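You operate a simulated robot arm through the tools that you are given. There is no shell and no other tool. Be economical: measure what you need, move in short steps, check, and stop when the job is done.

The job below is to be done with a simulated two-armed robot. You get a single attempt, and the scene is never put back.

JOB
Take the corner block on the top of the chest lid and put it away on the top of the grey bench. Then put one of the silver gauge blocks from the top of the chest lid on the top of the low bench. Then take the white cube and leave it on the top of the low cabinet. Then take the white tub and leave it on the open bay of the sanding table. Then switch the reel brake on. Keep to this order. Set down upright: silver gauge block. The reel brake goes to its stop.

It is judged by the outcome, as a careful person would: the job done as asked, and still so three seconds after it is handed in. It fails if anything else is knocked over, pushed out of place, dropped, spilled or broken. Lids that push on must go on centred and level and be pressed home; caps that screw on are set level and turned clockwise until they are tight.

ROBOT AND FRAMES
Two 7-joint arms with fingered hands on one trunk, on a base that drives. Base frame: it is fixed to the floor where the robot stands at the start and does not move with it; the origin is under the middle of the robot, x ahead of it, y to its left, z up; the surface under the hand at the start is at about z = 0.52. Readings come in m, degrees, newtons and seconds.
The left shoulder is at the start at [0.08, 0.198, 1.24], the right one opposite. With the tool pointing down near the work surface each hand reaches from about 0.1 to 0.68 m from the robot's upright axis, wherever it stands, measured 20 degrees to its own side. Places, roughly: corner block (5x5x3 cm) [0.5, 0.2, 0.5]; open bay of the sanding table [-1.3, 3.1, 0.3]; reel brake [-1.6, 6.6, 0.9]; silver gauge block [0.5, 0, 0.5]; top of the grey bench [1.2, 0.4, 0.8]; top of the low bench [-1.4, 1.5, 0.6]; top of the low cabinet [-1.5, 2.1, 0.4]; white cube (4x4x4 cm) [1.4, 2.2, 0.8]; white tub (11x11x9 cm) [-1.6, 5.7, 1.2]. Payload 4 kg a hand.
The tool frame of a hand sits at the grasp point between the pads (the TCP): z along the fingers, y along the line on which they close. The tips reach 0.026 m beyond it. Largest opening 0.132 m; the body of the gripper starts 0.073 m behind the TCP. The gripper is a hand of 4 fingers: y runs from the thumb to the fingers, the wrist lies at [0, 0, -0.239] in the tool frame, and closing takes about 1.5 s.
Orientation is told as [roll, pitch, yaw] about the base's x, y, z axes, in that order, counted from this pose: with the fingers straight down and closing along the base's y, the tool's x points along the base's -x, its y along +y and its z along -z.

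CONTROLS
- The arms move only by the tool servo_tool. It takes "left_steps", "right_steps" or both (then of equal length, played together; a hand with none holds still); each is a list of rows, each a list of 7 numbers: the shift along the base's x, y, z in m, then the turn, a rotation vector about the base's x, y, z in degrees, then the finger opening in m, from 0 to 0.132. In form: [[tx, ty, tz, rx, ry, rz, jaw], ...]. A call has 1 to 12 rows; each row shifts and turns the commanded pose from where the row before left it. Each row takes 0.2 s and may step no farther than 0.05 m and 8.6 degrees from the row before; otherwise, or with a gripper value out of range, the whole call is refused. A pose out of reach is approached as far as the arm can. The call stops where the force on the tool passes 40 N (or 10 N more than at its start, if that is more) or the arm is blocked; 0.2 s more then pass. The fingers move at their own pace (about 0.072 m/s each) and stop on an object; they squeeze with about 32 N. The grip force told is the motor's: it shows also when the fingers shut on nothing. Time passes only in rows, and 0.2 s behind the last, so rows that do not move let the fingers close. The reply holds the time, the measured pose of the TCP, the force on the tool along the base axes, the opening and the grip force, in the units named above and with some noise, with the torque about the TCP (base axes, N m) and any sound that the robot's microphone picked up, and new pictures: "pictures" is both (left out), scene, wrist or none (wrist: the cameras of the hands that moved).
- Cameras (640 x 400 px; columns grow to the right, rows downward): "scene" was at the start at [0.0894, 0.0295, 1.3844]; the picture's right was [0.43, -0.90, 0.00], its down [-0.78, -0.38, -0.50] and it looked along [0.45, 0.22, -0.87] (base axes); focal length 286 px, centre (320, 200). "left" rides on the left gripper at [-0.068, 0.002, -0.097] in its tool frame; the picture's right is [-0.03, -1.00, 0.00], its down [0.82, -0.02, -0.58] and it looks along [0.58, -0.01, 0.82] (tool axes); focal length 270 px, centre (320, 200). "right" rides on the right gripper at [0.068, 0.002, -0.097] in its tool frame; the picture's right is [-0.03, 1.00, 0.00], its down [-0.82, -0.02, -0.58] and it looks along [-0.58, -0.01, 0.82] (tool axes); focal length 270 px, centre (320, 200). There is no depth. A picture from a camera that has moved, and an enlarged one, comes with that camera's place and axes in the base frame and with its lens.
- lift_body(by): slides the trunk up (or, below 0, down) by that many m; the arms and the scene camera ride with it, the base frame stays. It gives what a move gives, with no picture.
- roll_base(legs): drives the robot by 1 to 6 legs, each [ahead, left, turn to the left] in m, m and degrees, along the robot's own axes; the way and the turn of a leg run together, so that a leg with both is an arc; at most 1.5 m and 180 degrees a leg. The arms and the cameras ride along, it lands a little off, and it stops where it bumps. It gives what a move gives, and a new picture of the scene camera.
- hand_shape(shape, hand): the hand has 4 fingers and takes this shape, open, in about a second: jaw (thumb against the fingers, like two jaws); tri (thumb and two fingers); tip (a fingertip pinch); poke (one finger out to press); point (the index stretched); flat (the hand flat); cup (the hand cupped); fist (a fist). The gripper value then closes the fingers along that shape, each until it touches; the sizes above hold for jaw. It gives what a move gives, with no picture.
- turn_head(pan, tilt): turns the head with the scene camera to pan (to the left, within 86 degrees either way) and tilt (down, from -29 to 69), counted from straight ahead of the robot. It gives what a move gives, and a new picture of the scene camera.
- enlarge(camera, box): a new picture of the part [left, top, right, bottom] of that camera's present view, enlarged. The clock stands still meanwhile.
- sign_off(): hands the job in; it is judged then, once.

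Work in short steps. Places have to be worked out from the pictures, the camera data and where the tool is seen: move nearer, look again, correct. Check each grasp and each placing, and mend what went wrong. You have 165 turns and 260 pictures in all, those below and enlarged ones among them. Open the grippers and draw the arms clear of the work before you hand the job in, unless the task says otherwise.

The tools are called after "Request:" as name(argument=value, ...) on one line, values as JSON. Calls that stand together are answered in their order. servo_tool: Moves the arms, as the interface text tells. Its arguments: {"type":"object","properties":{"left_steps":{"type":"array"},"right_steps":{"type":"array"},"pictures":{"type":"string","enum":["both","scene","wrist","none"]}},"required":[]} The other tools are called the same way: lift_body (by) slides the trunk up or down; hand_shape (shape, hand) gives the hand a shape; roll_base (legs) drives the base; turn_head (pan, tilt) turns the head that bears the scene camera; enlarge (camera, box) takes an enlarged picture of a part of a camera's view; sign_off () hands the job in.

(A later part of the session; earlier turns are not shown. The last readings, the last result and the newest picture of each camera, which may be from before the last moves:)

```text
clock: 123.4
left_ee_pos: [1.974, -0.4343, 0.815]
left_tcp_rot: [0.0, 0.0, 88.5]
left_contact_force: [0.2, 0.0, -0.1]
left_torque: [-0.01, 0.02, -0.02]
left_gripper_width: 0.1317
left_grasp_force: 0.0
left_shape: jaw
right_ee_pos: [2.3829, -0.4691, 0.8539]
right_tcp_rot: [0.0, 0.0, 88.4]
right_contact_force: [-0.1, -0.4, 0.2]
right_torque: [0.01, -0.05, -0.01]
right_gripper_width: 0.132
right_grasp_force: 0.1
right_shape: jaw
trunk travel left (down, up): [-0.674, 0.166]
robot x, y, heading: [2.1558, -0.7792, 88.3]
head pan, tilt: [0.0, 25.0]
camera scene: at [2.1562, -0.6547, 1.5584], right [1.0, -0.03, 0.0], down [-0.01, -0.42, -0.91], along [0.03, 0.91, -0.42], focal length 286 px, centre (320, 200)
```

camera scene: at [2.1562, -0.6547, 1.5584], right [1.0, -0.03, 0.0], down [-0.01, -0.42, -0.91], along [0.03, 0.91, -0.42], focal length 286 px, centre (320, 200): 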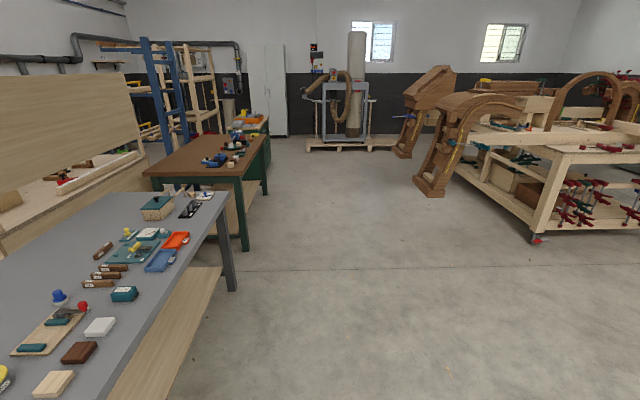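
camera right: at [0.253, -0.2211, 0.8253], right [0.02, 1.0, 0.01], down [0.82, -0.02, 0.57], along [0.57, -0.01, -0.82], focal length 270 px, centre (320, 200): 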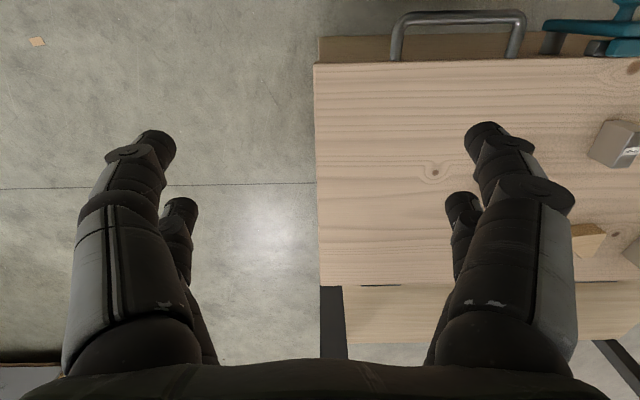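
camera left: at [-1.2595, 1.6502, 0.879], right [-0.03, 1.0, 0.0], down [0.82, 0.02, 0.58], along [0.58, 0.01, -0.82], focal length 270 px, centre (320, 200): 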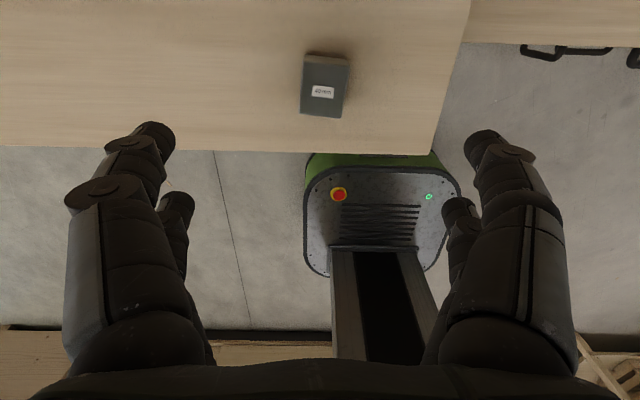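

Clear way north along x≈2.15. I drive up beside the brown bench and turn west.

Request:
roll_base(legs=[[1.5, 0, 0], [1.45, 0, 0], [0, 0, 91]])

Request:
turn_head(pan=0, tilt=40)

```text
clock: 141.4
left_ee_pos: [1.9022, 1.9595, 0.8144]
left_tcp_rot: [0.0, 0.1, -180.0]
left_contact_force: [0.2, 1.2, 0.4]
left_torque: [-0.02, 0.01, -0.03]
left_gripper_width: 0.132
left_grasp_force: 0.1
left_shape: jaw
right_ee_pos: [1.9257, 2.3691, 0.855]
right_tcp_rot: [0.0, 0.1, 179.9]
right_contact_force: [-0.2, 0.0, 0.4]
right_torque: [-0.01, -0.04, -0.02]
right_gripper_width: 0.1318
right_grasp_force: 0.0
right_shape: jaw
trunk travel left (down, up): [-0.674, 0.166]
robot x, y, heading: [2.2421, 2.149, 179.5]
head pan, tilt: [0.0, 25.0]
camera scene: at [2.1181, 2.1494, 1.5584], right [0.0, 1.0, 0.0], down [0.42, 0.0, -0.91], along [-0.91, 0.0, -0.42], focal length 286 px, centre (320, 200)
```

scene: 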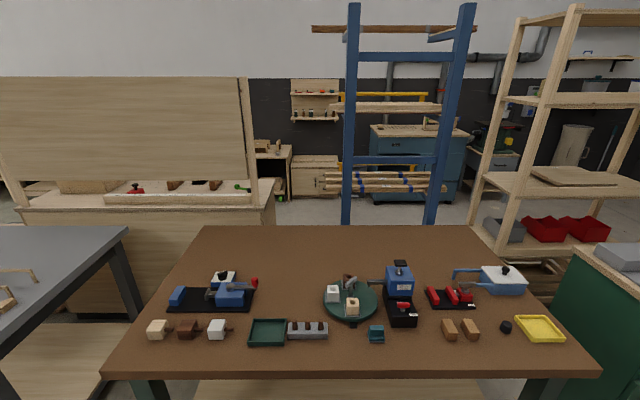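

```text
clock: 142.1
left_ee_pos: [1.9022, 1.96, 0.8141]
left_tcp_rot: [0.0, 0.0, -179.9]
left_contact_force: [-0.8, -0.6, -0.4]
left_torque: [-0.01, -0.01, -0.01]
left_gripper_width: 0.1321
left_grasp_force: 0.0
left_shape: jaw
right_ee_pos: [1.9264, 2.3691, 0.8544]
right_tcp_rot: [0.0, 0.0, 180.0]
right_contact_force: [0.2, 0.7, -0.1]
right_torque: [-0.02, 0.0, 0.01]
right_gripper_width: 0.1316
right_grasp_force: 0.1
right_shape: jaw
trunk travel left (down, up): [-0.674, 0.166]
robot x, y, heading: [2.2427, 2.1496, 180.0]
head pan, tilt: [0.0, 40.0]
camera scene: at [2.1252, 2.1492, 1.5351], right [0.0, 1.0, 0.0], down [0.64, 0.0, -0.77], along [-0.77, 0.0, -0.64], focal length 286 px, centre (320, 200)
```

scene: 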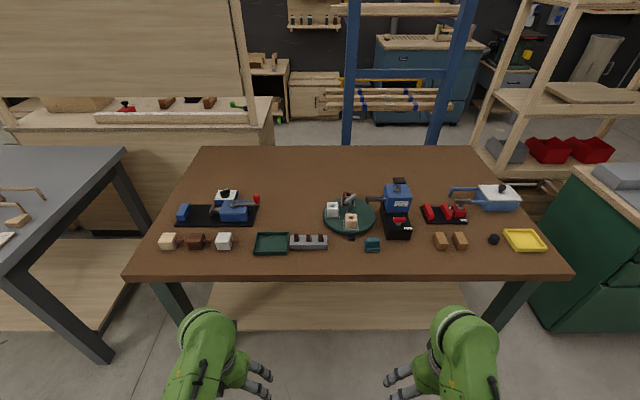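

Computed positions: only the turntable cube (1.34,2.19) matches the given place. I enlarge it.

Request:
enlarge(camera="scene", box=[280, 165, 440, 265])

```text
4.00 times, centred on (360, 215) of scene
camera zoom: at [2.1252, 2.1492, 1.5351], right [0.0, 1.0, 0.0], down [0.64, 0.0, -0.77], along [-0.77, 0.0, -0.64], focal length 1142 px, centre (160, 140)
```

zoom: 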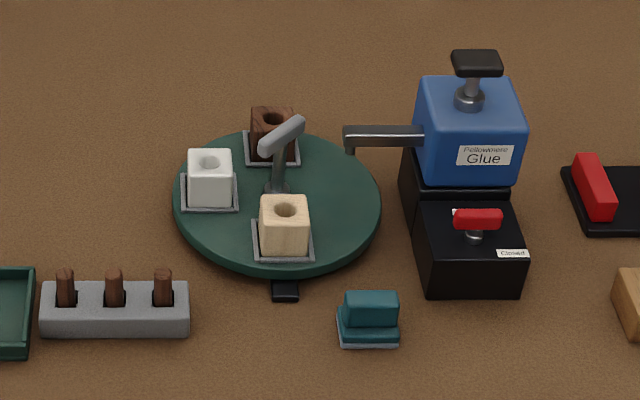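

Cubes sit on trays of a turntable. White cube centre ≈(1.36,2.193), top ≈0.875; gripping along x avoids the neighbours. I raise the trunk so hands clear the bench, then move in.

Request:
lift_body(by=0.14)

Request:
roll_base(legs=[[0.28, -0.12, 0]])

```text
clock: 143.8
left_ee_pos: [1.9029, 1.9604, 0.9548]
left_tcp_rot: [-0.1, 0.1, -180.1]
left_contact_force: [0.8, 0.1, 0.4]
left_torque: [0.0, -0.01, 0.01]
left_gripper_width: 0.1319
left_grasp_force: 0.0
left_shape: jaw
right_ee_pos: [1.927, 2.3694, 0.9937]
right_tcp_rot: [0.0, 0.0, 179.9]
right_contact_force: [-0.4, 0.8, 0.2]
right_torque: [-0.02, -0.02, -0.01]
right_gripper_width: 0.1317
right_grasp_force: 0.1
right_shape: jaw
trunk travel left (down, up): [-0.814, 0.026]
robot x, y, heading: [2.2418, 2.1487, 179.8]
head pan, tilt: [0.0, 40.0]
```

```text
clock: 145.9
left_ee_pos: [1.6243, 2.082, 0.9551]
left_tcp_rot: [0.0, -0.2, 180.0]
left_contact_force: [0.3, 0.4, 0.7]
left_torque: [0.01, 0.03, 0.03]
left_gripper_width: 0.1321
left_grasp_force: 0.1
left_shape: jaw
right_ee_pos: [1.6477, 2.4906, 0.995]
right_tcp_rot: [0.0, -0.1, 179.7]
right_contact_force: [0.4, -0.4, -0.1]
right_torque: [-0.01, 0.03, 0.01]
right_gripper_width: 0.1317
right_grasp_force: 0.1
right_shape: jaw
trunk travel left (down, up): [-0.814, 0.026]
robot x, y, heading: [1.9575, 2.271, 179.5]
head pan, tilt: [0.0, 40.0]
camera scene: at [1.8476, 2.2703, 1.6753], right [0.0, 1.0, 0.0], down [0.64, 0.0, -0.77], along [-0.77, 0.0, -0.64], focal length 286 px, centre (320, 200)
```

scene: 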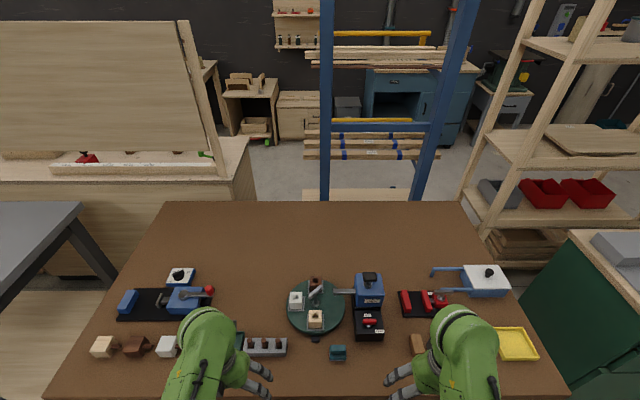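

I swing the left hand over the turntable with a 90° wrist turn (fingers closing along x), staying high.

Request:
servo_tool(left_steps=[[-0.02, 0.003, 0.01, 0, 0, 8.2, 0.12], [-0.024, 0.005, 0.01, 0, 0, 8.2, 0.11], [-0.024, 0.005, 0.01, 0, 0, 8.2, 0.1], [-0.024, 0.006, 0.01, 0, 0, 8.2, 0.1], [-0.024, 0.006, 0.01, 0, 0, 8.2, 0.1], [-0.024, 0.006, 0.0, 0, 0, 8.2, 0.1], [-0.024, 0.006, 0.0, 0, 0, 8.2, 0.1], [-0.024, 0.006, 0.0, 0, 0, 8.2, 0.1], [-0.024, 0.006, 0.0, 0, 0, 8.2, 0.1], [-0.024, 0.006, 0.0, 0, 0, 8.2, 0.1], [-0.02, 0.006, 0.0, 0, 0, 8, 0.1], [0, 0, 0, 0, 0, 0, 0.1]], pictures="both")

```text
clock: 148.0
left_ee_pos: [1.412, 1.9463, 0.8635]
left_tcp_rot: [-1.0, 1.4, -106.8]
left_contact_force: [1.2, 2.6, 2.3]
left_torque: [-0.11, 0.16, -0.14]
left_gripper_width: 0.1002
left_grasp_force: 0.2
left_shape: jaw
left hand out of reach, approached as far as the arm can: row 5, 6, 7, 8, 9, 10
right_ee_pos: [1.6499, 2.4957, 0.9932]
right_tcp_rot: [0.4, -0.1, 179.7]
right_contact_force: [0.8, 0.6, -0.6]
right_torque: [-0.02, 0.0, -0.03]
right_gripper_width: 0.1323
right_grasp_force: 0.0
right_shape: jaw
trunk travel left (down, up): [-0.814, 0.026]
robot x, y, heading: [1.9601, 2.273, 179.5]
head pan, tilt: [0.0, 40.0]
stopped in row 10 (left hand): the force on the tool passed its limit at 148 N (the readings are from after the stop); the commanded pose is now the measured one
camera scene: at [1.8491, 2.2801, 1.6753], right [0.01, 1.0, 0.0], down [0.64, -0.01, -0.77], along [-0.77, 0.0, -0.64], focal length 286 px, centre (320, 200)
camera left: at [1.3954, 1.8769, 0.958], right [-0.96, 0.26, 0.02], down [0.22, 0.77, 0.6], along [0.14, 0.58, -0.8], focal length 270 px, centre (320, 200)
```

scene: 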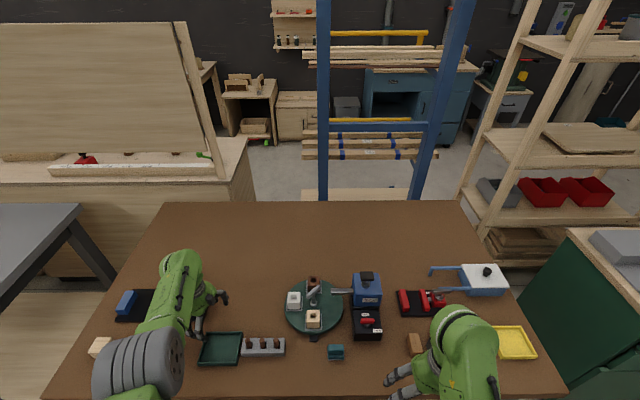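
left: 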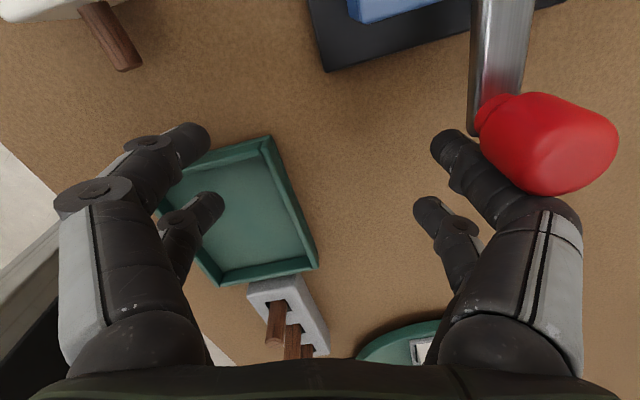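

The hand was out of reach in that wrist turn and swung off, hitting something near the red-knobbed clamp. I raise it straight up at once and inspect.

Request:
servo_tool(left_steps=[[0, 0, 0.02, 0, 0, 0, 0.1], [0, 0, 0.03, 0, 0, 0, 0.1], [0, 0, 0.04, 0, 0, 0, 0.1], [0, 0, 0.04, 0, 0, 0, 0.1], [0, 0, 0, 0, 0, 0, 0.1]], pictures="both")

```text
clock: 149.2
left_ee_pos: [1.4228, 1.8981, 0.9585]
left_tcp_rot: [-1.4, 1.5, -107.4]
left_contact_force: [0.9, 0.0, 0.0]
left_torque: [-0.03, -0.04, -0.02]
left_gripper_width: 0.1001
left_grasp_force: 0.1
left_shape: jaw
left hand out of reach, approached as far as the arm can: row 2, 3, 4
right_ee_pos: [1.6472, 2.4946, 0.9948]
right_tcp_rot: [0.2, 0.0, 179.6]
right_contact_force: [0.5, -0.5, -0.7]
right_torque: [0.0, 0.0, 0.01]
right_gripper_width: 0.1319
right_grasp_force: 0.1
right_shape: jaw
trunk travel left (down, up): [-0.814, 0.026]
robot x, y, heading: [1.9629, 2.2739, 179.5]
head pan, tilt: [0.0, 40.0]
camera scene: at [1.8457, 2.2756, 1.6752], right [0.01, 1.0, 0.0], down [0.64, -0.01, -0.77], along [-0.77, 0.0, -0.64], focal length 286 px, centre (320, 200)
camera left: at [1.4064, 1.829, 1.0531], right [-0.96, 0.27, 0.03], down [0.23, 0.77, 0.6], along [0.14, 0.58, -0.8], focal length 270 px, centre (320, 200)
```

scene: 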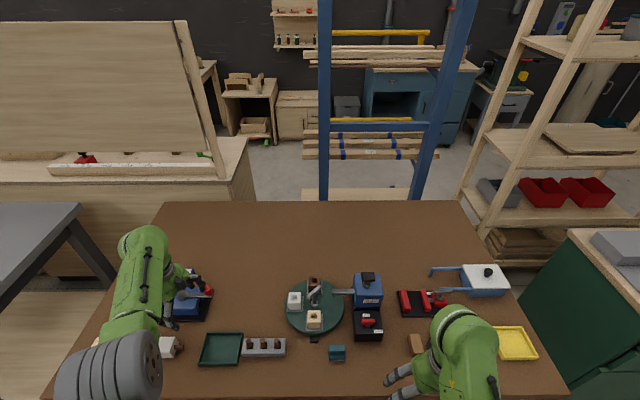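
left: 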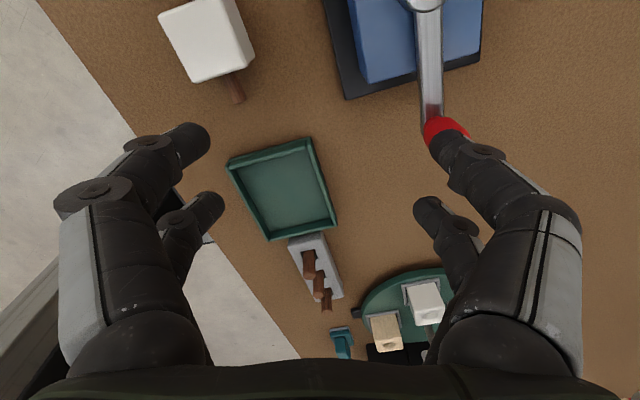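

Things look in place so far. I undo the wrist turn while moving up and back.

Request:
servo_tool(left_steps=[[0, 0, 0.01, 0, 0, -8, 0.1], [0, 0, 0.01, 0, 0, -8, 0.1], [0.01, 0, 0.01, 0, 0, -8, 0.1], [0.02, 0, 0.01, 0, 0, -8, 0.1], [0.02, 0.01, 0.01, 0, 0, -8, 0.1], [0.02, 0.01, 0.01, 0, 0, -8, 0.1], [0.02, 0.01, 0, 0, 0, -8, 0.1], [0.02, 0.01, 0, 0, 0, -8, 0.1], [0.02, 0.01, 0, 0, 0, -8, 0.1], [0.02, 0.01, 0, 0, 0, 0, 0.1]], pictures="both")

```text
clock: 151.4
left_ee_pos: [1.5687, 1.9544, 1.0221]
left_tcp_rot: [-0.6, 0.9, -178.8]
left_contact_force: [-1.4, 0.1, 0.5]
left_torque: [0.01, -0.02, -0.02]
left_gripper_width: 0.1
left_grasp_force: 0.0
left_shape: jaw
right_ee_pos: [1.647, 2.4923, 0.9943]
right_tcp_rot: [0.1, -0.1, 179.7]
right_contact_force: [-0.4, 0.0, 0.3]
right_torque: [0.04, 0.01, 0.0]
right_gripper_width: 0.132
right_grasp_force: 0.1
right_shape: jaw
trunk travel left (down, up): [-0.814, 0.026]
robot x, y, heading: [1.9607, 2.2682, 179.8]
head pan, tilt: [0.0, 40.0]
camera scene: at [1.8456, 2.2727, 1.6749], right [0.01, 1.0, 0.0], down [0.64, 0.0, -0.77], along [-0.77, 0.0, -0.64], focal length 286 px, centre (320, 200)
camera left: at [1.499, 1.9502, 1.1179], right [-0.05, 1.0, 0.01], down [0.81, 0.03, 0.59], along [0.59, 0.04, -0.81], focal length 270 px, centre (320, 200)
```

scene: 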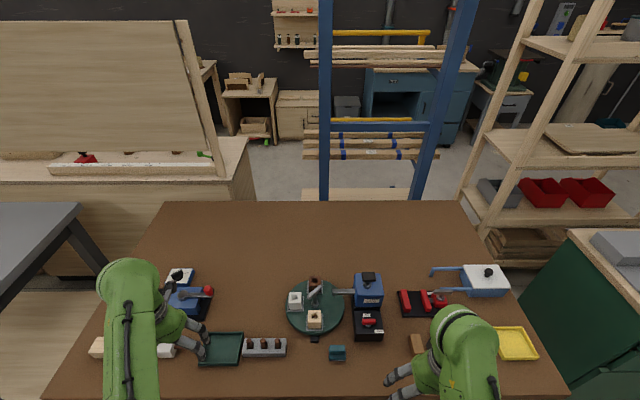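
left: 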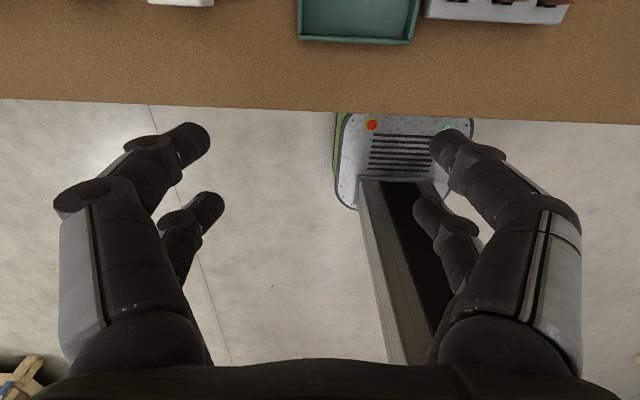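

Everything on the bench kept its place (tray and knob re-measured the same). I test the opposite wrist direction here, high above, in a few steps.

Request:
servo_tool(left_steps=[[0, 0, 0.01, 0, 0, -8, 0.1], [0, 0, 0.01, 0, 0, -8, 0.1], [0, 0.0, 0.01, 0, 0, -8, 0.1], [0, 0, 0, 0, 0, -8, 0.1], [0, 0, 0, 0, 0, -8, 0.1], [0, 0, 0, 0, 0, -8, 0.1], [0, 0, 0, 0, 0, -8, 0.1]], pictures="scene")

```text
clock: 153.0
left_ee_pos: [1.5721, 1.9562, 1.0489]
left_tcp_rot: [-0.8, 1.6, 125.0]
left_contact_force: [0.3, 0.1, 0.0]
left_torque: [-0.01, -0.01, 0.03]
left_gripper_width: 0.1
left_grasp_force: 0.0
left_shape: jaw
right_ee_pos: [1.6448, 2.4919, 0.994]
right_tcp_rot: [0.1, 0.1, 179.8]
right_contact_force: [0.4, -0.3, -0.9]
right_torque: [0.0, 0.0, -0.02]
right_gripper_width: 0.1318
right_grasp_force: 0.0
right_shape: jaw
trunk travel left (down, up): [-0.814, 0.026]
robot x, y, heading: [1.9607, 2.2695, 179.8]
head pan, tilt: [0.0, 40.0]
camera scene: at [1.8439, 2.2721, 1.6748], right [0.01, 1.0, 0.0], down [0.64, 0.0, -0.77], along [-0.77, 0.0, -0.64], focal length 286 px, centre (320, 200)
```

scene: 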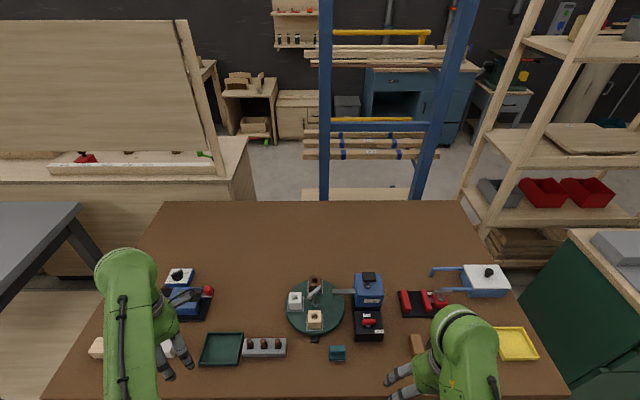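

The negative direction is fine. I finish the turn to yaw 90° and move to hover above the white cube.

Request:
servo_tool(left_steps=[[0, 0.02, 0.0, 0, 0, -8, 0.1], [0, 0.02, 0.0, 0, 0, -8, 0.1], [-0.01, 0.03, 0.0, 0, 0, -8, 0.1], [-0.02, 0.03, 0, 0, 0, -8, 0.1], [-0.03, 0.03, 0, 0, 0, -3, 0.1], [-0.03, 0.03, 0, 0, 0, 0, 0.1], [0, 0, 0, 0, 0, 0, 0.1]], pictures="both")

```text
clock: 153.9
left_ee_pos: [1.5615, 1.9626, 1.066]
left_tcp_rot: [1.8, 1.3, 111.9]
left_contact_force: [-1.2, -0.6, 0.4]
left_torque: [0.05, 0.01, 0.0]
left_gripper_width: 0.1001
left_grasp_force: 0.1
left_shape: jaw
right_ee_pos: [1.6459, 2.4914, 0.9951]
right_tcp_rot: [0.1, 0.2, 179.6]
right_contact_force: [-0.2, -0.4, -0.1]
right_torque: [-0.02, 0.0, 0.02]
right_gripper_width: 0.1318
right_grasp_force: 0.2
right_shape: jaw
trunk travel left (down, up): [-0.814, 0.026]
robot x, y, heading: [1.9596, 2.2723, 179.9]
head pan, tilt: [0.0, 40.0]
stopped in row 4 (left hand): the arm was blocked; the commanded pose is now the measured one
camera scene: at [1.8438, 2.2718, 1.6768], right [0.01, 1.0, 0.0], down [0.64, 0.0, -0.77], along [-0.77, 0.0, -0.64], focal length 286 px, centre (320, 200)
camera left: at [1.536, 2.0284, 1.1606], right [0.92, 0.4, -0.03], down [0.34, -0.73, 0.6], along [0.21, -0.56, -0.8], focal length 270 px, centre (320, 200)
```

scene: 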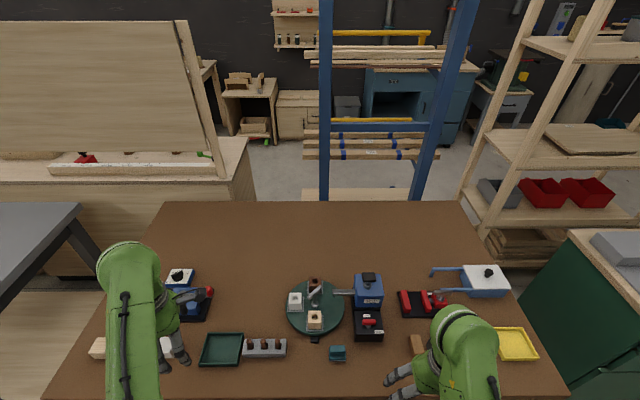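
left: 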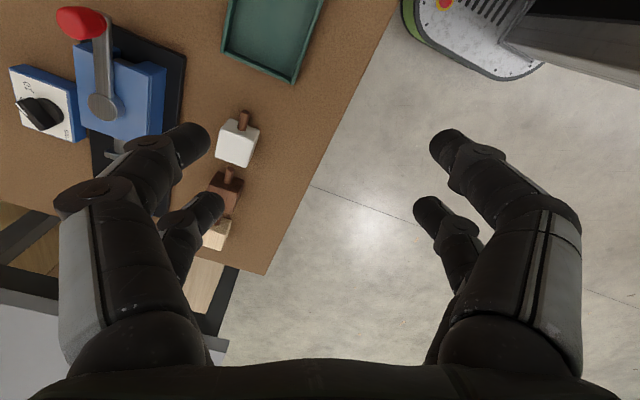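

Turn stalls near yaw 112° in this folded pose. I return to 125° and move out over the turntable at height, then see if the remaining turn works with the arm more extended.

Request:
servo_tool(left_steps=[[0, 0, 0, -1, -1, 8, 0.1], [-0.01, 0.01, 0, 0, 0, 5, 0.1], [-0.03, 0.025, 0, 0, 0, 0, 0.1], [-0.03, 0.025, 0, 0, 0, 0, 0.1], [-0.03, 0.03, -0.01, 0, 0, 0, 0.1], [-0.03, 0.03, -0.01, 0, 0, 0, 0.1], [-0.03, 0.03, -0.01, 0, 0, 0, 0.1], [-0.03, 0.03, 0, 0, 0, 0, 0.1], [0, 0, 0, 0, 0, 0, 0.1]], pictures="both")

```text
clock: 155.9
left_ee_pos: [1.373, 2.1455, 1.0315]
left_tcp_rot: [0.9, 2.8, 124.9]
left_contact_force: [0.0, 1.2, -0.4]
left_torque: [0.02, -0.02, 0.03]
left_gripper_width: 0.1004
left_grasp_force: 0.0
left_shape: jaw
right_ee_pos: [1.6465, 2.4923, 0.9948]
right_tcp_rot: [0.1, 0.0, 179.7]
right_contact_force: [0.8, -0.1, 1.1]
right_torque: [0.0, 0.04, 0.01]
right_gripper_width: 0.1317
right_grasp_force: 0.0
right_shape: jaw
trunk travel left (down, up): [-0.814, 0.026]
robot x, y, heading: [1.9597, 2.2705, 179.6]
head pan, tilt: [0.0, 40.0]
camera scene: at [1.8447, 2.2721, 1.6751], right [0.01, 1.0, 0.0], down [0.64, 0.0, -0.77], along [-0.77, 0.0, -0.64], focal length 286 px, centre (320, 200)
camera left: at [1.3313, 2.2058, 1.1241], right [0.81, 0.59, -0.02], down [0.47, -0.63, 0.62], along [0.35, -0.51, -0.79], focal length 270 px, centre (320, 200)
```

scene: 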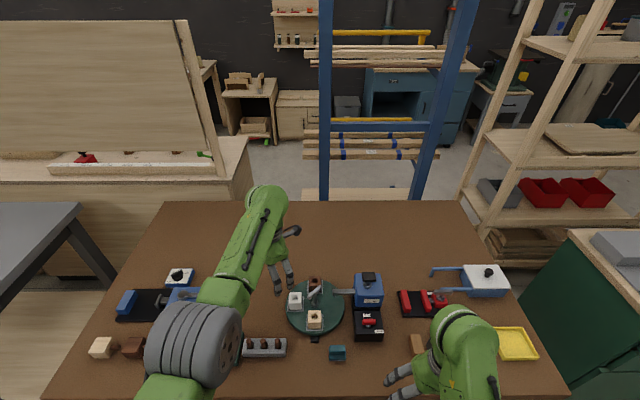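
left: 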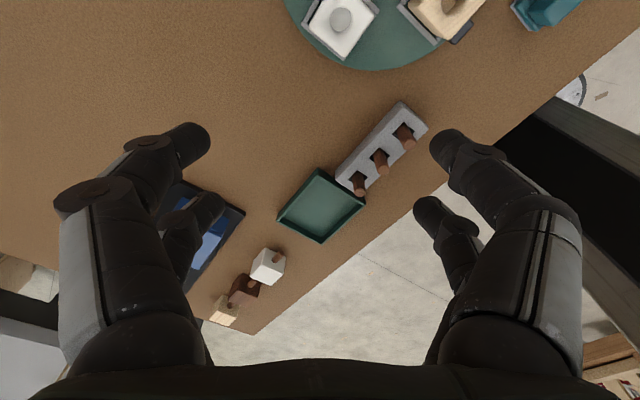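

Hover reached. I now try the remaining turn, and level the small tilt.

Request:
servo_tool(left_steps=[[0, 0, 0, 1.4, 0.4, -7, 0.1], [0, 0, 0, 1.4, 0.4, -7, 0.1], [0, 0, 0, 0, 0, -7, 0.1], [0, 0, 0, 0, 0, -7, 0.1], [0, 0, 0, 0, 0, -7, 0.1], [0, 0, 0, 0, 0, 0, 0.1]], pictures="wrist")

```text
clock: 157.3
left_ee_pos: [1.3738, 2.1439, 1.0312]
left_tcp_rot: [0.2, 0.1, 89.8]
left_contact_force: [0.2, -0.9, 0.7]
left_torque: [-0.02, 0.01, -0.02]
left_gripper_width: 0.1004
left_grasp_force: 0.1
left_shape: jaw
right_ee_pos: [1.6458, 2.4913, 0.9945]
right_tcp_rot: [0.1, 0.0, 179.7]
right_contact_force: [0.4, -0.9, 0.0]
right_torque: [-0.01, 0.02, -0.03]
right_gripper_width: 0.1319
right_grasp_force: 0.1
right_shape: jaw
trunk travel left (down, up): [-0.814, 0.026]
robot x, y, heading: [1.9602, 2.2756, 179.5]
head pan, tilt: [0.0, 40.0]
camera left: at [1.373, 2.2122, 1.1274], right [1.0, 0.02, -0.01], down [0.02, -0.82, 0.58], along [0.01, -0.58, -0.82], focal length 270 px, centre (320, 200)
```

left: 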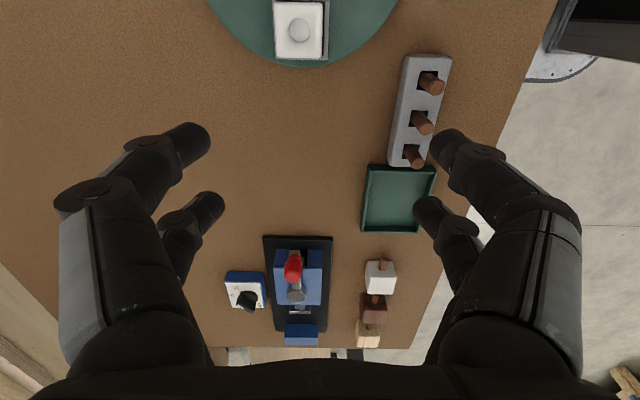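

The white cube is at ≈(1.358,2.197). I move over it, descend to 0.95 and recheck.

Request:
servo_tool(left_steps=[[-0.005, 0.016, 0, 0, 0, 0, 0.08], [-0.005, 0.016, 0, 0, 0, 0, 0.08], [-0.004, 0.014, -0.02, 0, 0, 0, 0.08], [0, 0, -0.03, 0, 0, 0, 0.08], [0, 0, -0.03, 0, 0, 0, 0.08], [0, 0, 0, 0, 0, 0, 0.08]], pictures="both")

```text
clock: 158.7
left_ee_pos: [1.3605, 2.1908, 0.9499]
left_tcp_rot: [0.3, 0.1, 90.0]
left_contact_force: [0.2, 0.0, -0.7]
left_torque: [0.04, 0.03, -0.05]
left_gripper_width: 0.0803
left_grasp_force: 0.1
left_shape: jaw
right_ee_pos: [1.6454, 2.4922, 0.9952]
right_tcp_rot: [0.1, -0.1, 179.7]
right_contact_force: [-0.1, -0.1, 0.2]
right_torque: [0.01, -0.01, -0.02]
right_gripper_width: 0.1319
right_grasp_force: 0.2
right_shape: jaw
trunk travel left (down, up): [-0.814, 0.026]
robot x, y, heading: [1.9623, 2.2734, 180.0]
head pan, tilt: [0.0, 40.0]
camera scene: at [1.844, 2.2725, 1.675], right [0.01, 1.0, 0.0], down [0.64, 0.0, -0.77], along [-0.77, 0.0, -0.64], focal length 286 px, centre (320, 200)
camera left: at [1.36, 2.2591, 1.0467], right [1.0, 0.02, -0.01], down [0.02, -0.82, 0.58], along [0.01, -0.58, -0.82], focal length 270 px, centre (320, 200)
```

scene: 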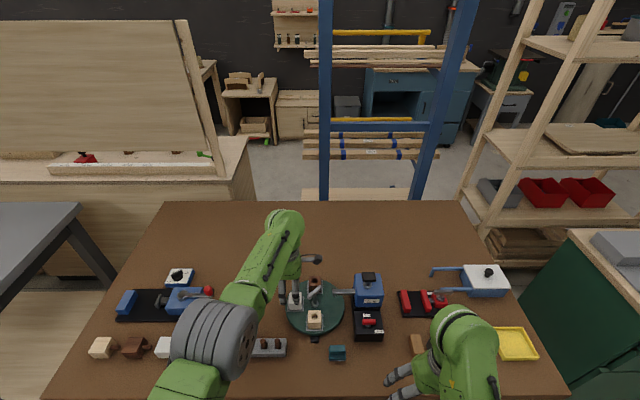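
left: 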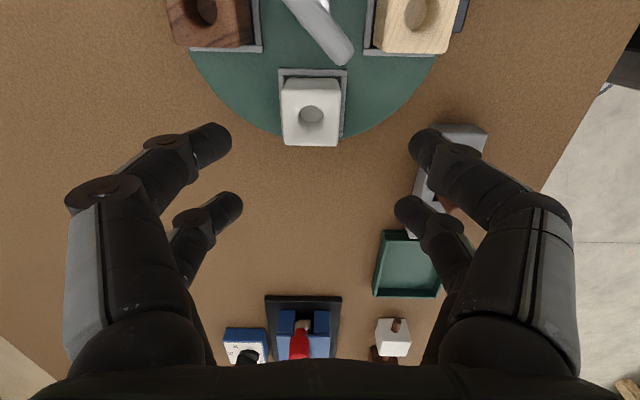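

Triangulating two views gives cube top ≈0.855, centre (1.354,2.199). I descend further.

Request:
servo_tool(left_steps=[[-0.003, 0.001, -0.025, 0, 0, 0, 0.08], [-0.002, 0, -0.025, 0, 0, 0, 0.08], [0, 0, -0.02, 0, 0, 0, 0.078], [0, 0, 0, 0, 0, 0, 0.078]], pictures="wrist")

```text
clock: 159.7
left_ee_pos: [1.3547, 2.191, 0.8805]
left_tcp_rot: [0.3, 0.1, 89.8]
left_contact_force: [0.5, 0.1, 0.6]
left_torque: [0.0, 0.0, -0.02]
left_gripper_width: 0.0786
left_grasp_force: 0.0
left_shape: jaw
right_ee_pos: [1.6463, 2.492, 0.9947]
right_tcp_rot: [0.1, 0.0, 179.7]
right_contact_force: [-0.1, 0.5, 0.4]
right_torque: [0.02, 0.02, 0.0]
right_gripper_width: 0.132
right_grasp_force: 0.1
right_shape: jaw
trunk travel left (down, up): [-0.814, 0.026]
robot x, y, heading: [1.963, 2.2745, 179.9]
head pan, tilt: [0.0, 40.0]
camera left: at [1.3536, 2.2597, 0.9761], right [1.0, 0.02, -0.01], down [0.02, -0.82, 0.58], along [0.01, -0.58, -0.82], focal length 270 px, centre (320, 200)
```

left: 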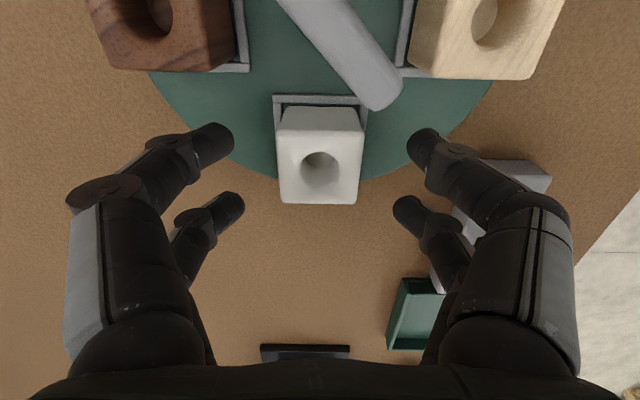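

Cube is centred between the fingers; the lever tip is near the +y side, so I shift to y≈2.182 to grip with one finger pair at the cube's middle, and descend.

Request:
servo_tool(left_steps=[[0, -0.005, 0, 0, 0, 0, 0.078], [0, -0.004, -0.015, 0, 0, 0, 0.078], [0, 0, -0.015, 0, 0, 0, 0.078], [0, 0, -0.006, 0, 0, 0, 0.078], [0, 0, 0, 0, 0, 0, 0.078]], pictures="wrist")

```text
clock: 160.9
left_ee_pos: [1.3554, 2.1815, 0.849]
left_tcp_rot: [0.9, 0.0, 89.9]
left_contact_force: [-0.8, -4.5, 32.0]
left_torque: [0.48, -0.8, -0.02]
left_gripper_width: 0.0768
left_grasp_force: 0.0
left_shape: jaw
right_ee_pos: [1.6489, 2.4927, 0.9961]
right_tcp_rot: [0.1, -0.1, 179.8]
right_contact_force: [0.4, -0.3, 0.5]
right_torque: [0.03, -0.01, 0.01]
right_gripper_width: 0.132
right_grasp_force: 0.1
right_shape: jaw
trunk travel left (down, up): [-0.814, 0.026]
robot x, y, heading: [1.9606, 2.2718, 179.6]
head pan, tilt: [0.0, 40.0]
camera left: at [1.3548, 2.2504, 0.946], right [1.0, 0.02, -0.02], down [0.03, -0.82, 0.58], along [0.0, -0.58, -0.82], focal length 270 px, centre (320, 200)
```

left: 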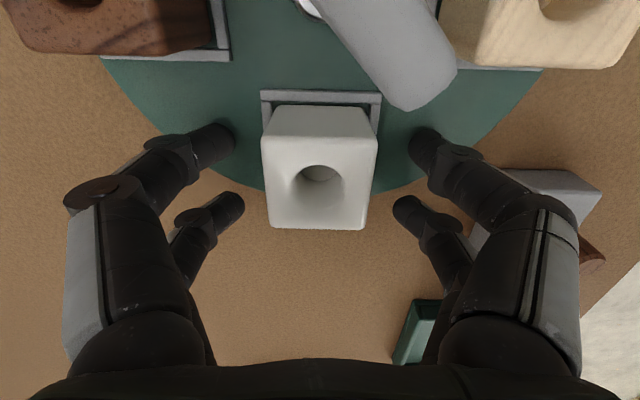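

Tips touch the disc; I back up 3 mm and close.

Request:
servo_tool(left_steps=[[0, 0, 0.006, 0, 0, 0, 0.07], [0, 0, 0, 0, 0, 0, 0.055], [0, 0, 0, 0, 0, 0, 0.04], [0, 0, 0, 0, 0, 0, 0.02], [0, 0, 0, 0, 0, 0, 0.0], [0, 0, 0, 0, 0, 0, 0.0], [0, 0, 0, 0, 0, 0, 0.0]], pictures="wrist")

```text
clock: 162.5
left_ee_pos: [1.3568, 2.1819, 0.8516]
left_tcp_rot: [0.4, 0.0, 89.8]
left_contact_force: [-0.9, -1.5, 13.9]
left_torque: [0.15, -0.01, 0.27]
left_gripper_width: 0.0215
left_grasp_force: 32.3
left_shape: jaw
right_ee_pos: [1.6465, 2.4918, 0.9933]
right_tcp_rot: [0.1, 0.0, 179.6]
right_contact_force: [-0.2, -1.3, 0.5]
right_torque: [0.0, -0.02, 0.0]
right_gripper_width: 0.1314
right_grasp_force: 0.0
right_shape: jaw
trunk travel left (down, up): [-0.814, 0.026]
robot x, y, heading: [1.9574, 2.2734, 179.5]
head pan, tilt: [0.0, 40.0]
camera left: at [1.3557, 2.2496, 0.9483], right [1.0, 0.02, -0.01], down [0.02, -0.82, 0.58], along [0.01, -0.58, -0.82], focal length 270 px, centre (320, 200)
```

left: 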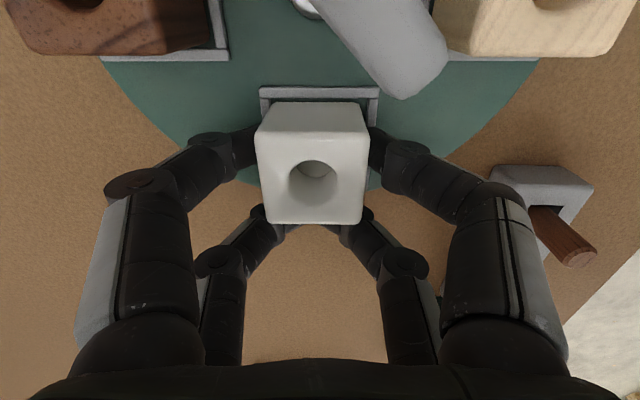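

Gripped by the +y pair. I lift straight up slowly.

Request:
servo_tool(left_steps=[[0, 0, 0.008, 0, 0, 0, 0.0], [0, 0, 0.01, 0, 0, 0, 0.0], [0, 0, 0.02, 0, 0, 0, 0.0], [0, -0.01, 0.03, 0, 0, 0, 0.0], [0, -0.01, 0.03, 0, 0, 0, 0.0], [0, 0, 0, 0, 0, 0, 0.0]], pictures="both")

```text
clock: 163.9
left_ee_pos: [1.356, 2.1619, 0.9493]
left_tcp_rot: [0.3, 0.0, 89.9]
left_contact_force: [-0.4, 0.0, 0.2]
left_torque: [-0.03, 0.0, 0.01]
left_gripper_width: 0.019
left_grasp_force: 31.5
left_shape: jaw
right_ee_pos: [1.6465, 2.4935, 0.9956]
right_tcp_rot: [0.0, 0.0, 179.6]
right_contact_force: [-0.5, 0.4, 0.9]
right_torque: [-0.02, -0.04, -0.01]
right_gripper_width: 0.1319
right_grasp_force: 0.1
right_shape: jaw
trunk travel left (down, up): [-0.814, 0.026]
robot x, y, heading: [1.963, 2.2727, 179.8]
head pan, tilt: [0.0, 40.0]
camera scene: at [1.8447, 2.2724, 1.6751], right [0.01, 1.0, 0.0], down [0.64, 0.0, -0.77], along [-0.77, 0.0, -0.64], focal length 286 px, centre (320, 200)
camera left: at [1.3553, 2.2303, 1.0459], right [1.0, 0.02, -0.01], down [0.02, -0.82, 0.58], along [0.01, -0.58, -0.82], focal length 270 px, centre (320, 200)
```

scene: 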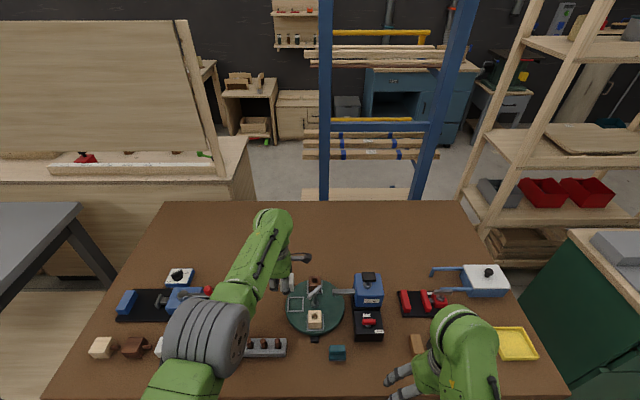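
left: 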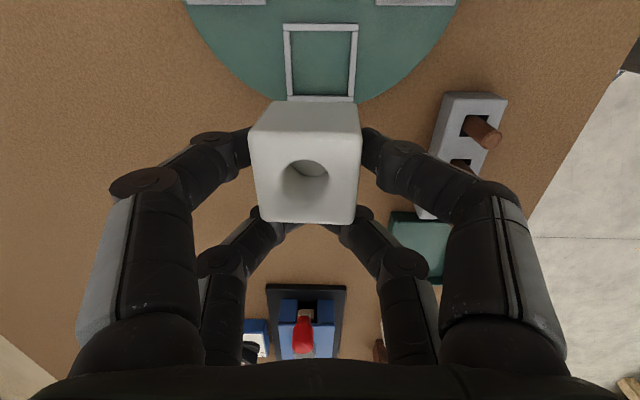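

Cube in hand, turntable otherwise unchanged. I raise, undo the wrist turn and draw the hand back.

Request:
servo_tool(left_steps=[[0, 0, 0.04, 0, 0, 0, 0.0], [0, 0, 0.04, 0, 0, 4, 0.0], [0, 0, 0, 0, 0, 8, 0.0], [0, 0, 0, 0, 0, 8, 0.0], [0, 0, 0, 0, 0, 8, 0.0], [0.01, 0, 0, 0, 0, 8, 0.0], [0.02, -0.01, 0, 0, 0, 8, 0.0], [0.03, -0.01, 0, 0, 0, 8, 0.0], [0.03, -0.01, 0, 0, 0, 8, 0.0], [0.03, -0.01, 0, 0, 0, 8, 0.0], [0.03, -0.01, 0, 0, 0, 8, 0.0], [0.03, -0.01, 0, 0, 0, 8, 0.0]], pictures="none")

Request:
servo_tool(left_steps=[[0.03, -0.01, 0, 0, 0, 4, 0.0], [0.03, -0.01, 0, 0, 0, 0, 0.0], [0.03, 0, 0, 0, 0, 0, 0.0], [0, 0, 0, 0, 0, 0, 0.0]], pictures="both")

```text
clock: 166.5
left_ee_pos: [1.5369, 2.1024, 1.029]
left_tcp_rot: [0.2, -0.2, 174.0]
left_contact_force: [-1.1, 0.4, 0.9]
left_torque: [-0.02, 0.01, 0.0]
left_gripper_width: 0.0193
left_grasp_force: 31.7
left_shape: jaw
right_ee_pos: [1.6472, 2.493, 0.9947]
right_tcp_rot: [0.1, 0.0, 179.7]
right_contact_force: [0.5, -0.3, -0.3]
right_torque: [-0.01, 0.04, 0.03]
right_gripper_width: 0.132
right_grasp_force: 0.1
right_shape: jaw
trunk travel left (down, up): [-0.814, 0.026]
robot x, y, heading: [1.9605, 2.2697, 179.8]
head pan, tilt: [0.0, 40.0]
```

```text
clock: 167.5
left_ee_pos: [1.6235, 2.0835, 1.0273]
left_tcp_rot: [0.3, 0.0, 177.8]
left_contact_force: [0.2, -0.5, -0.1]
left_torque: [0.0, 0.01, 0.01]
left_gripper_width: 0.019
left_grasp_force: 32.5
left_shape: jaw
right_ee_pos: [1.645, 2.4919, 0.9939]
right_tcp_rot: [0.1, 0.1, 179.7]
right_contact_force: [0.0, 0.1, 0.5]
right_torque: [0.0, 0.04, -0.03]
right_gripper_width: 0.132
right_grasp_force: 0.1
right_shape: jaw
trunk travel left (down, up): [-0.814, 0.026]
robot x, y, heading: [1.961, 2.2676, 179.7]
head pan, tilt: [0.0, 40.0]
camera scene: at [1.8429, 2.2723, 1.675], right [0.01, 1.0, 0.0], down [0.64, 0.0, -0.77], along [-0.77, 0.0, -0.64], focal length 286 px, centre (320, 200)
camera left: at [1.5554, 2.0838, 1.1241], right [0.01, 1.0, -0.01], down [0.82, -0.01, 0.58], along [0.58, -0.01, -0.82], focal length 270 px, centre (320, 200)
```

scene: 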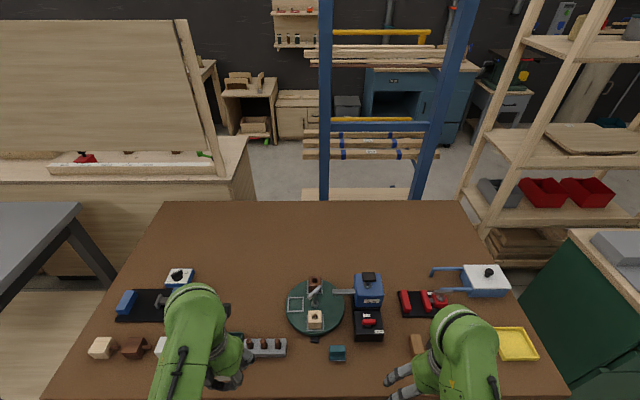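
left: 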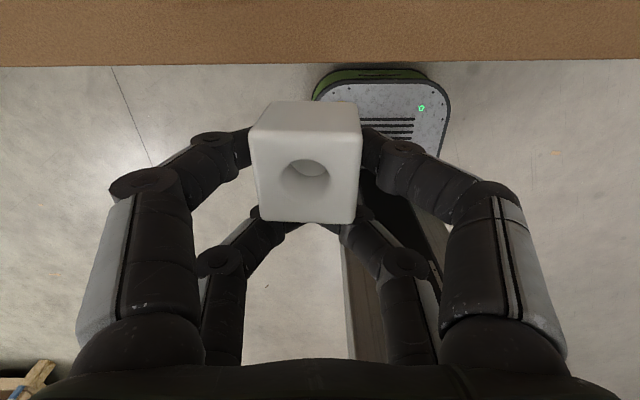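

Row objects and turntable are all in place. I back out and drive the same way around the south.

Request:
roll_base(legs=[[-0.27, 0, 0], [0, 0, 90], [1.5, 0, 0], [1.5, 0, 0], [0, 0, -90]])

```text
clock: 191.1
left_ee_pos: [1.9927, -0.9201, 1.0279]
left_tcp_rot: [0.4, 0.0, -179.8]
left_contact_force: [-0.1, -0.6, -0.4]
left_torque: [0.0, 0.03, 0.02]
left_gripper_width: 0.0189
left_grasp_force: 31.7
left_shape: jaw
right_ee_pos: [1.9969, -0.509, 0.9936]
right_tcp_rot: [0.1, 0.0, -177.9]
right_contact_force: [-0.2, 0.1, 0.3]
right_torque: [0.02, 0.01, 0.01]
right_gripper_width: 0.1319
right_grasp_force: 0.1
right_shape: jaw
trunk travel left (down, up): [-0.814, 0.026]
robot x, y, heading: [2.3241, -0.7178, -178.1]
head pan, tilt: [0.0, 40.0]
camera scene: at [2.2044, -0.7212, 1.675], right [-0.04, 1.0, 0.0], down [0.64, 0.02, -0.77], along [-0.77, -0.03, -0.64], focal length 286 px, centre (320, 200)
```

scene: 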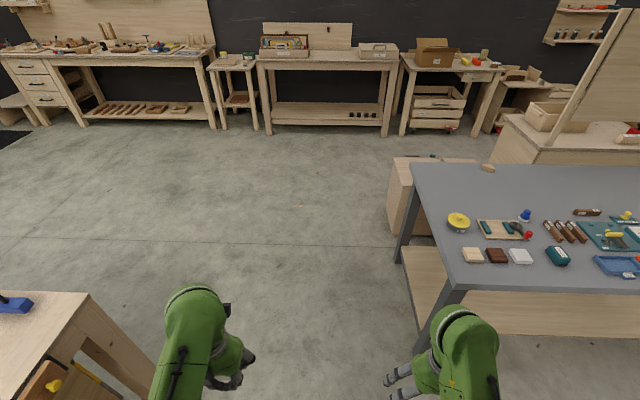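

Path clear. I continue west and then north along the aisle.

Request:
roll_base(legs=[[1.4, 0, -1], [1.35, 0, 0], [0, 0, -91]])

```text
clock: 208.2
left_ee_pos: [-0.5868, -0.4205, 1.0279]
left_tcp_rot: [0.3, 0.1, 86.5]
left_contact_force: [0.1, -0.4, -1.1]
left_torque: [0.01, -0.03, 0.02]
left_gripper_width: 0.0193
left_grasp_force: 31.8
left_shape: jaw
right_ee_pos: [-0.1776, -0.4528, 0.9939]
right_tcp_rot: [0.1, 0.1, 88.4]
right_contact_force: [-0.7, -0.4, 0.6]
right_torque: [-0.01, 0.01, 0.03]
right_gripper_width: 0.1319
right_grasp_force: 0.1
right_shape: jaw
trunk travel left (down, up): [-0.814, 0.026]
robot x, y, heading: [-0.4062, -0.7612, 87.9]
head pan, tilt: [0.0, 40.0]
camera scene: at [-0.4034, -0.6458, 1.675], right [1.0, -0.03, 0.0], down [-0.02, -0.64, -0.77], along [0.02, 0.77, -0.64], focal length 286 px, centre (320, 200)
```

scene: 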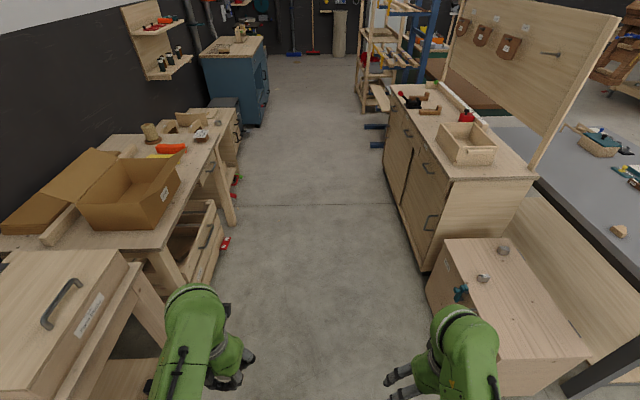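

I go up the aisle and turn to face the low cabinet.

Request:
roll_base(legs=[[1.45, 0.05, 2], [1.5, 0, 0], [0, 0, 90]])

Request:
turn_head(pan=0, tilt=55)

```text
clock: 226.2
left_ee_pos: [-0.7942, 1.9851, 1.0274]
left_tcp_rot: [0.3, 0.0, 179.0]
left_contact_force: [-0.5, -0.1, -0.8]
left_torque: [-0.02, -0.02, 0.01]
left_gripper_width: 0.0192
left_grasp_force: 31.9
left_shape: jaw
right_ee_pos: [-0.7807, 2.3943, 0.994]
right_tcp_rot: [0.1, -0.1, -179.1]
right_contact_force: [0.5, -0.6, -0.8]
right_torque: [0.03, 0.0, 0.01]
right_gripper_width: 0.1319
right_grasp_force: 0.1
right_shape: jaw
trunk travel left (down, up): [-0.814, 0.026]
robot x, y, heading: [-0.458, 2.1794, -179.0]
head pan, tilt: [0.0, 40.0]
camera scene: at [-0.5775, 2.1794, 1.675], right [-0.01, 1.0, 0.0], down [0.64, 0.01, -0.77], along [-0.77, -0.01, -0.64], focal length 286 px, centre (320, 200)
```

scene: 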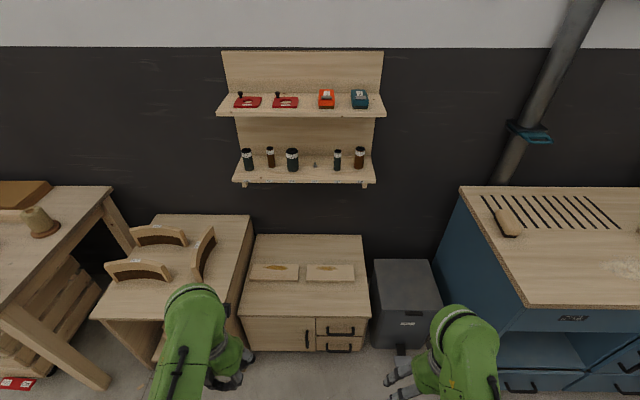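

```text
clock: 227.0
left_ee_pos: [-0.7927, 1.9852, 1.0279]
left_tcp_rot: [0.3, 0.0, 179.0]
left_contact_force: [0.0, -0.9, 0.8]
left_torque: [0.0, -0.03, 0.0]
left_gripper_width: 0.019
left_grasp_force: 31.7
left_shape: jaw
right_ee_pos: [-0.7805, 2.3948, 0.9944]
right_tcp_rot: [0.2, 0.1, -179.1]
right_contact_force: [-0.1, 0.0, 0.3]
right_torque: [-0.02, 0.03, 0.01]
right_gripper_width: 0.132
right_grasp_force: 0.1
right_shape: jaw
trunk travel left (down, up): [-0.814, 0.026]
robot x, y, heading: [-0.4653, 2.1798, -179.2]
head pan, tilt: [0.0, 55.0]
camera scene: at [-0.5646, 2.1794, 1.6544], right [-0.01, 1.0, 0.0], down [0.82, 0.01, -0.57], along [-0.57, -0.01, -0.82], focal length 286 px, centre (320, 200)
```

scene: 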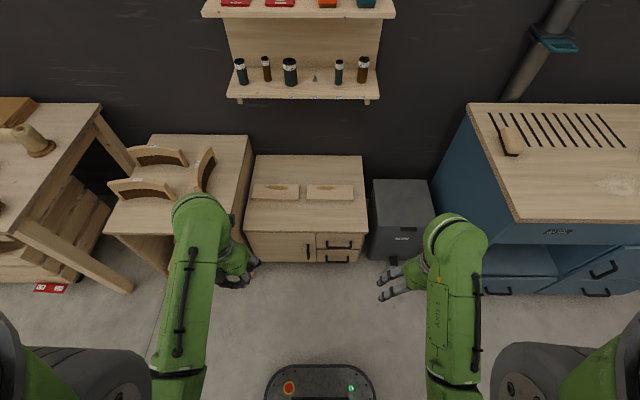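

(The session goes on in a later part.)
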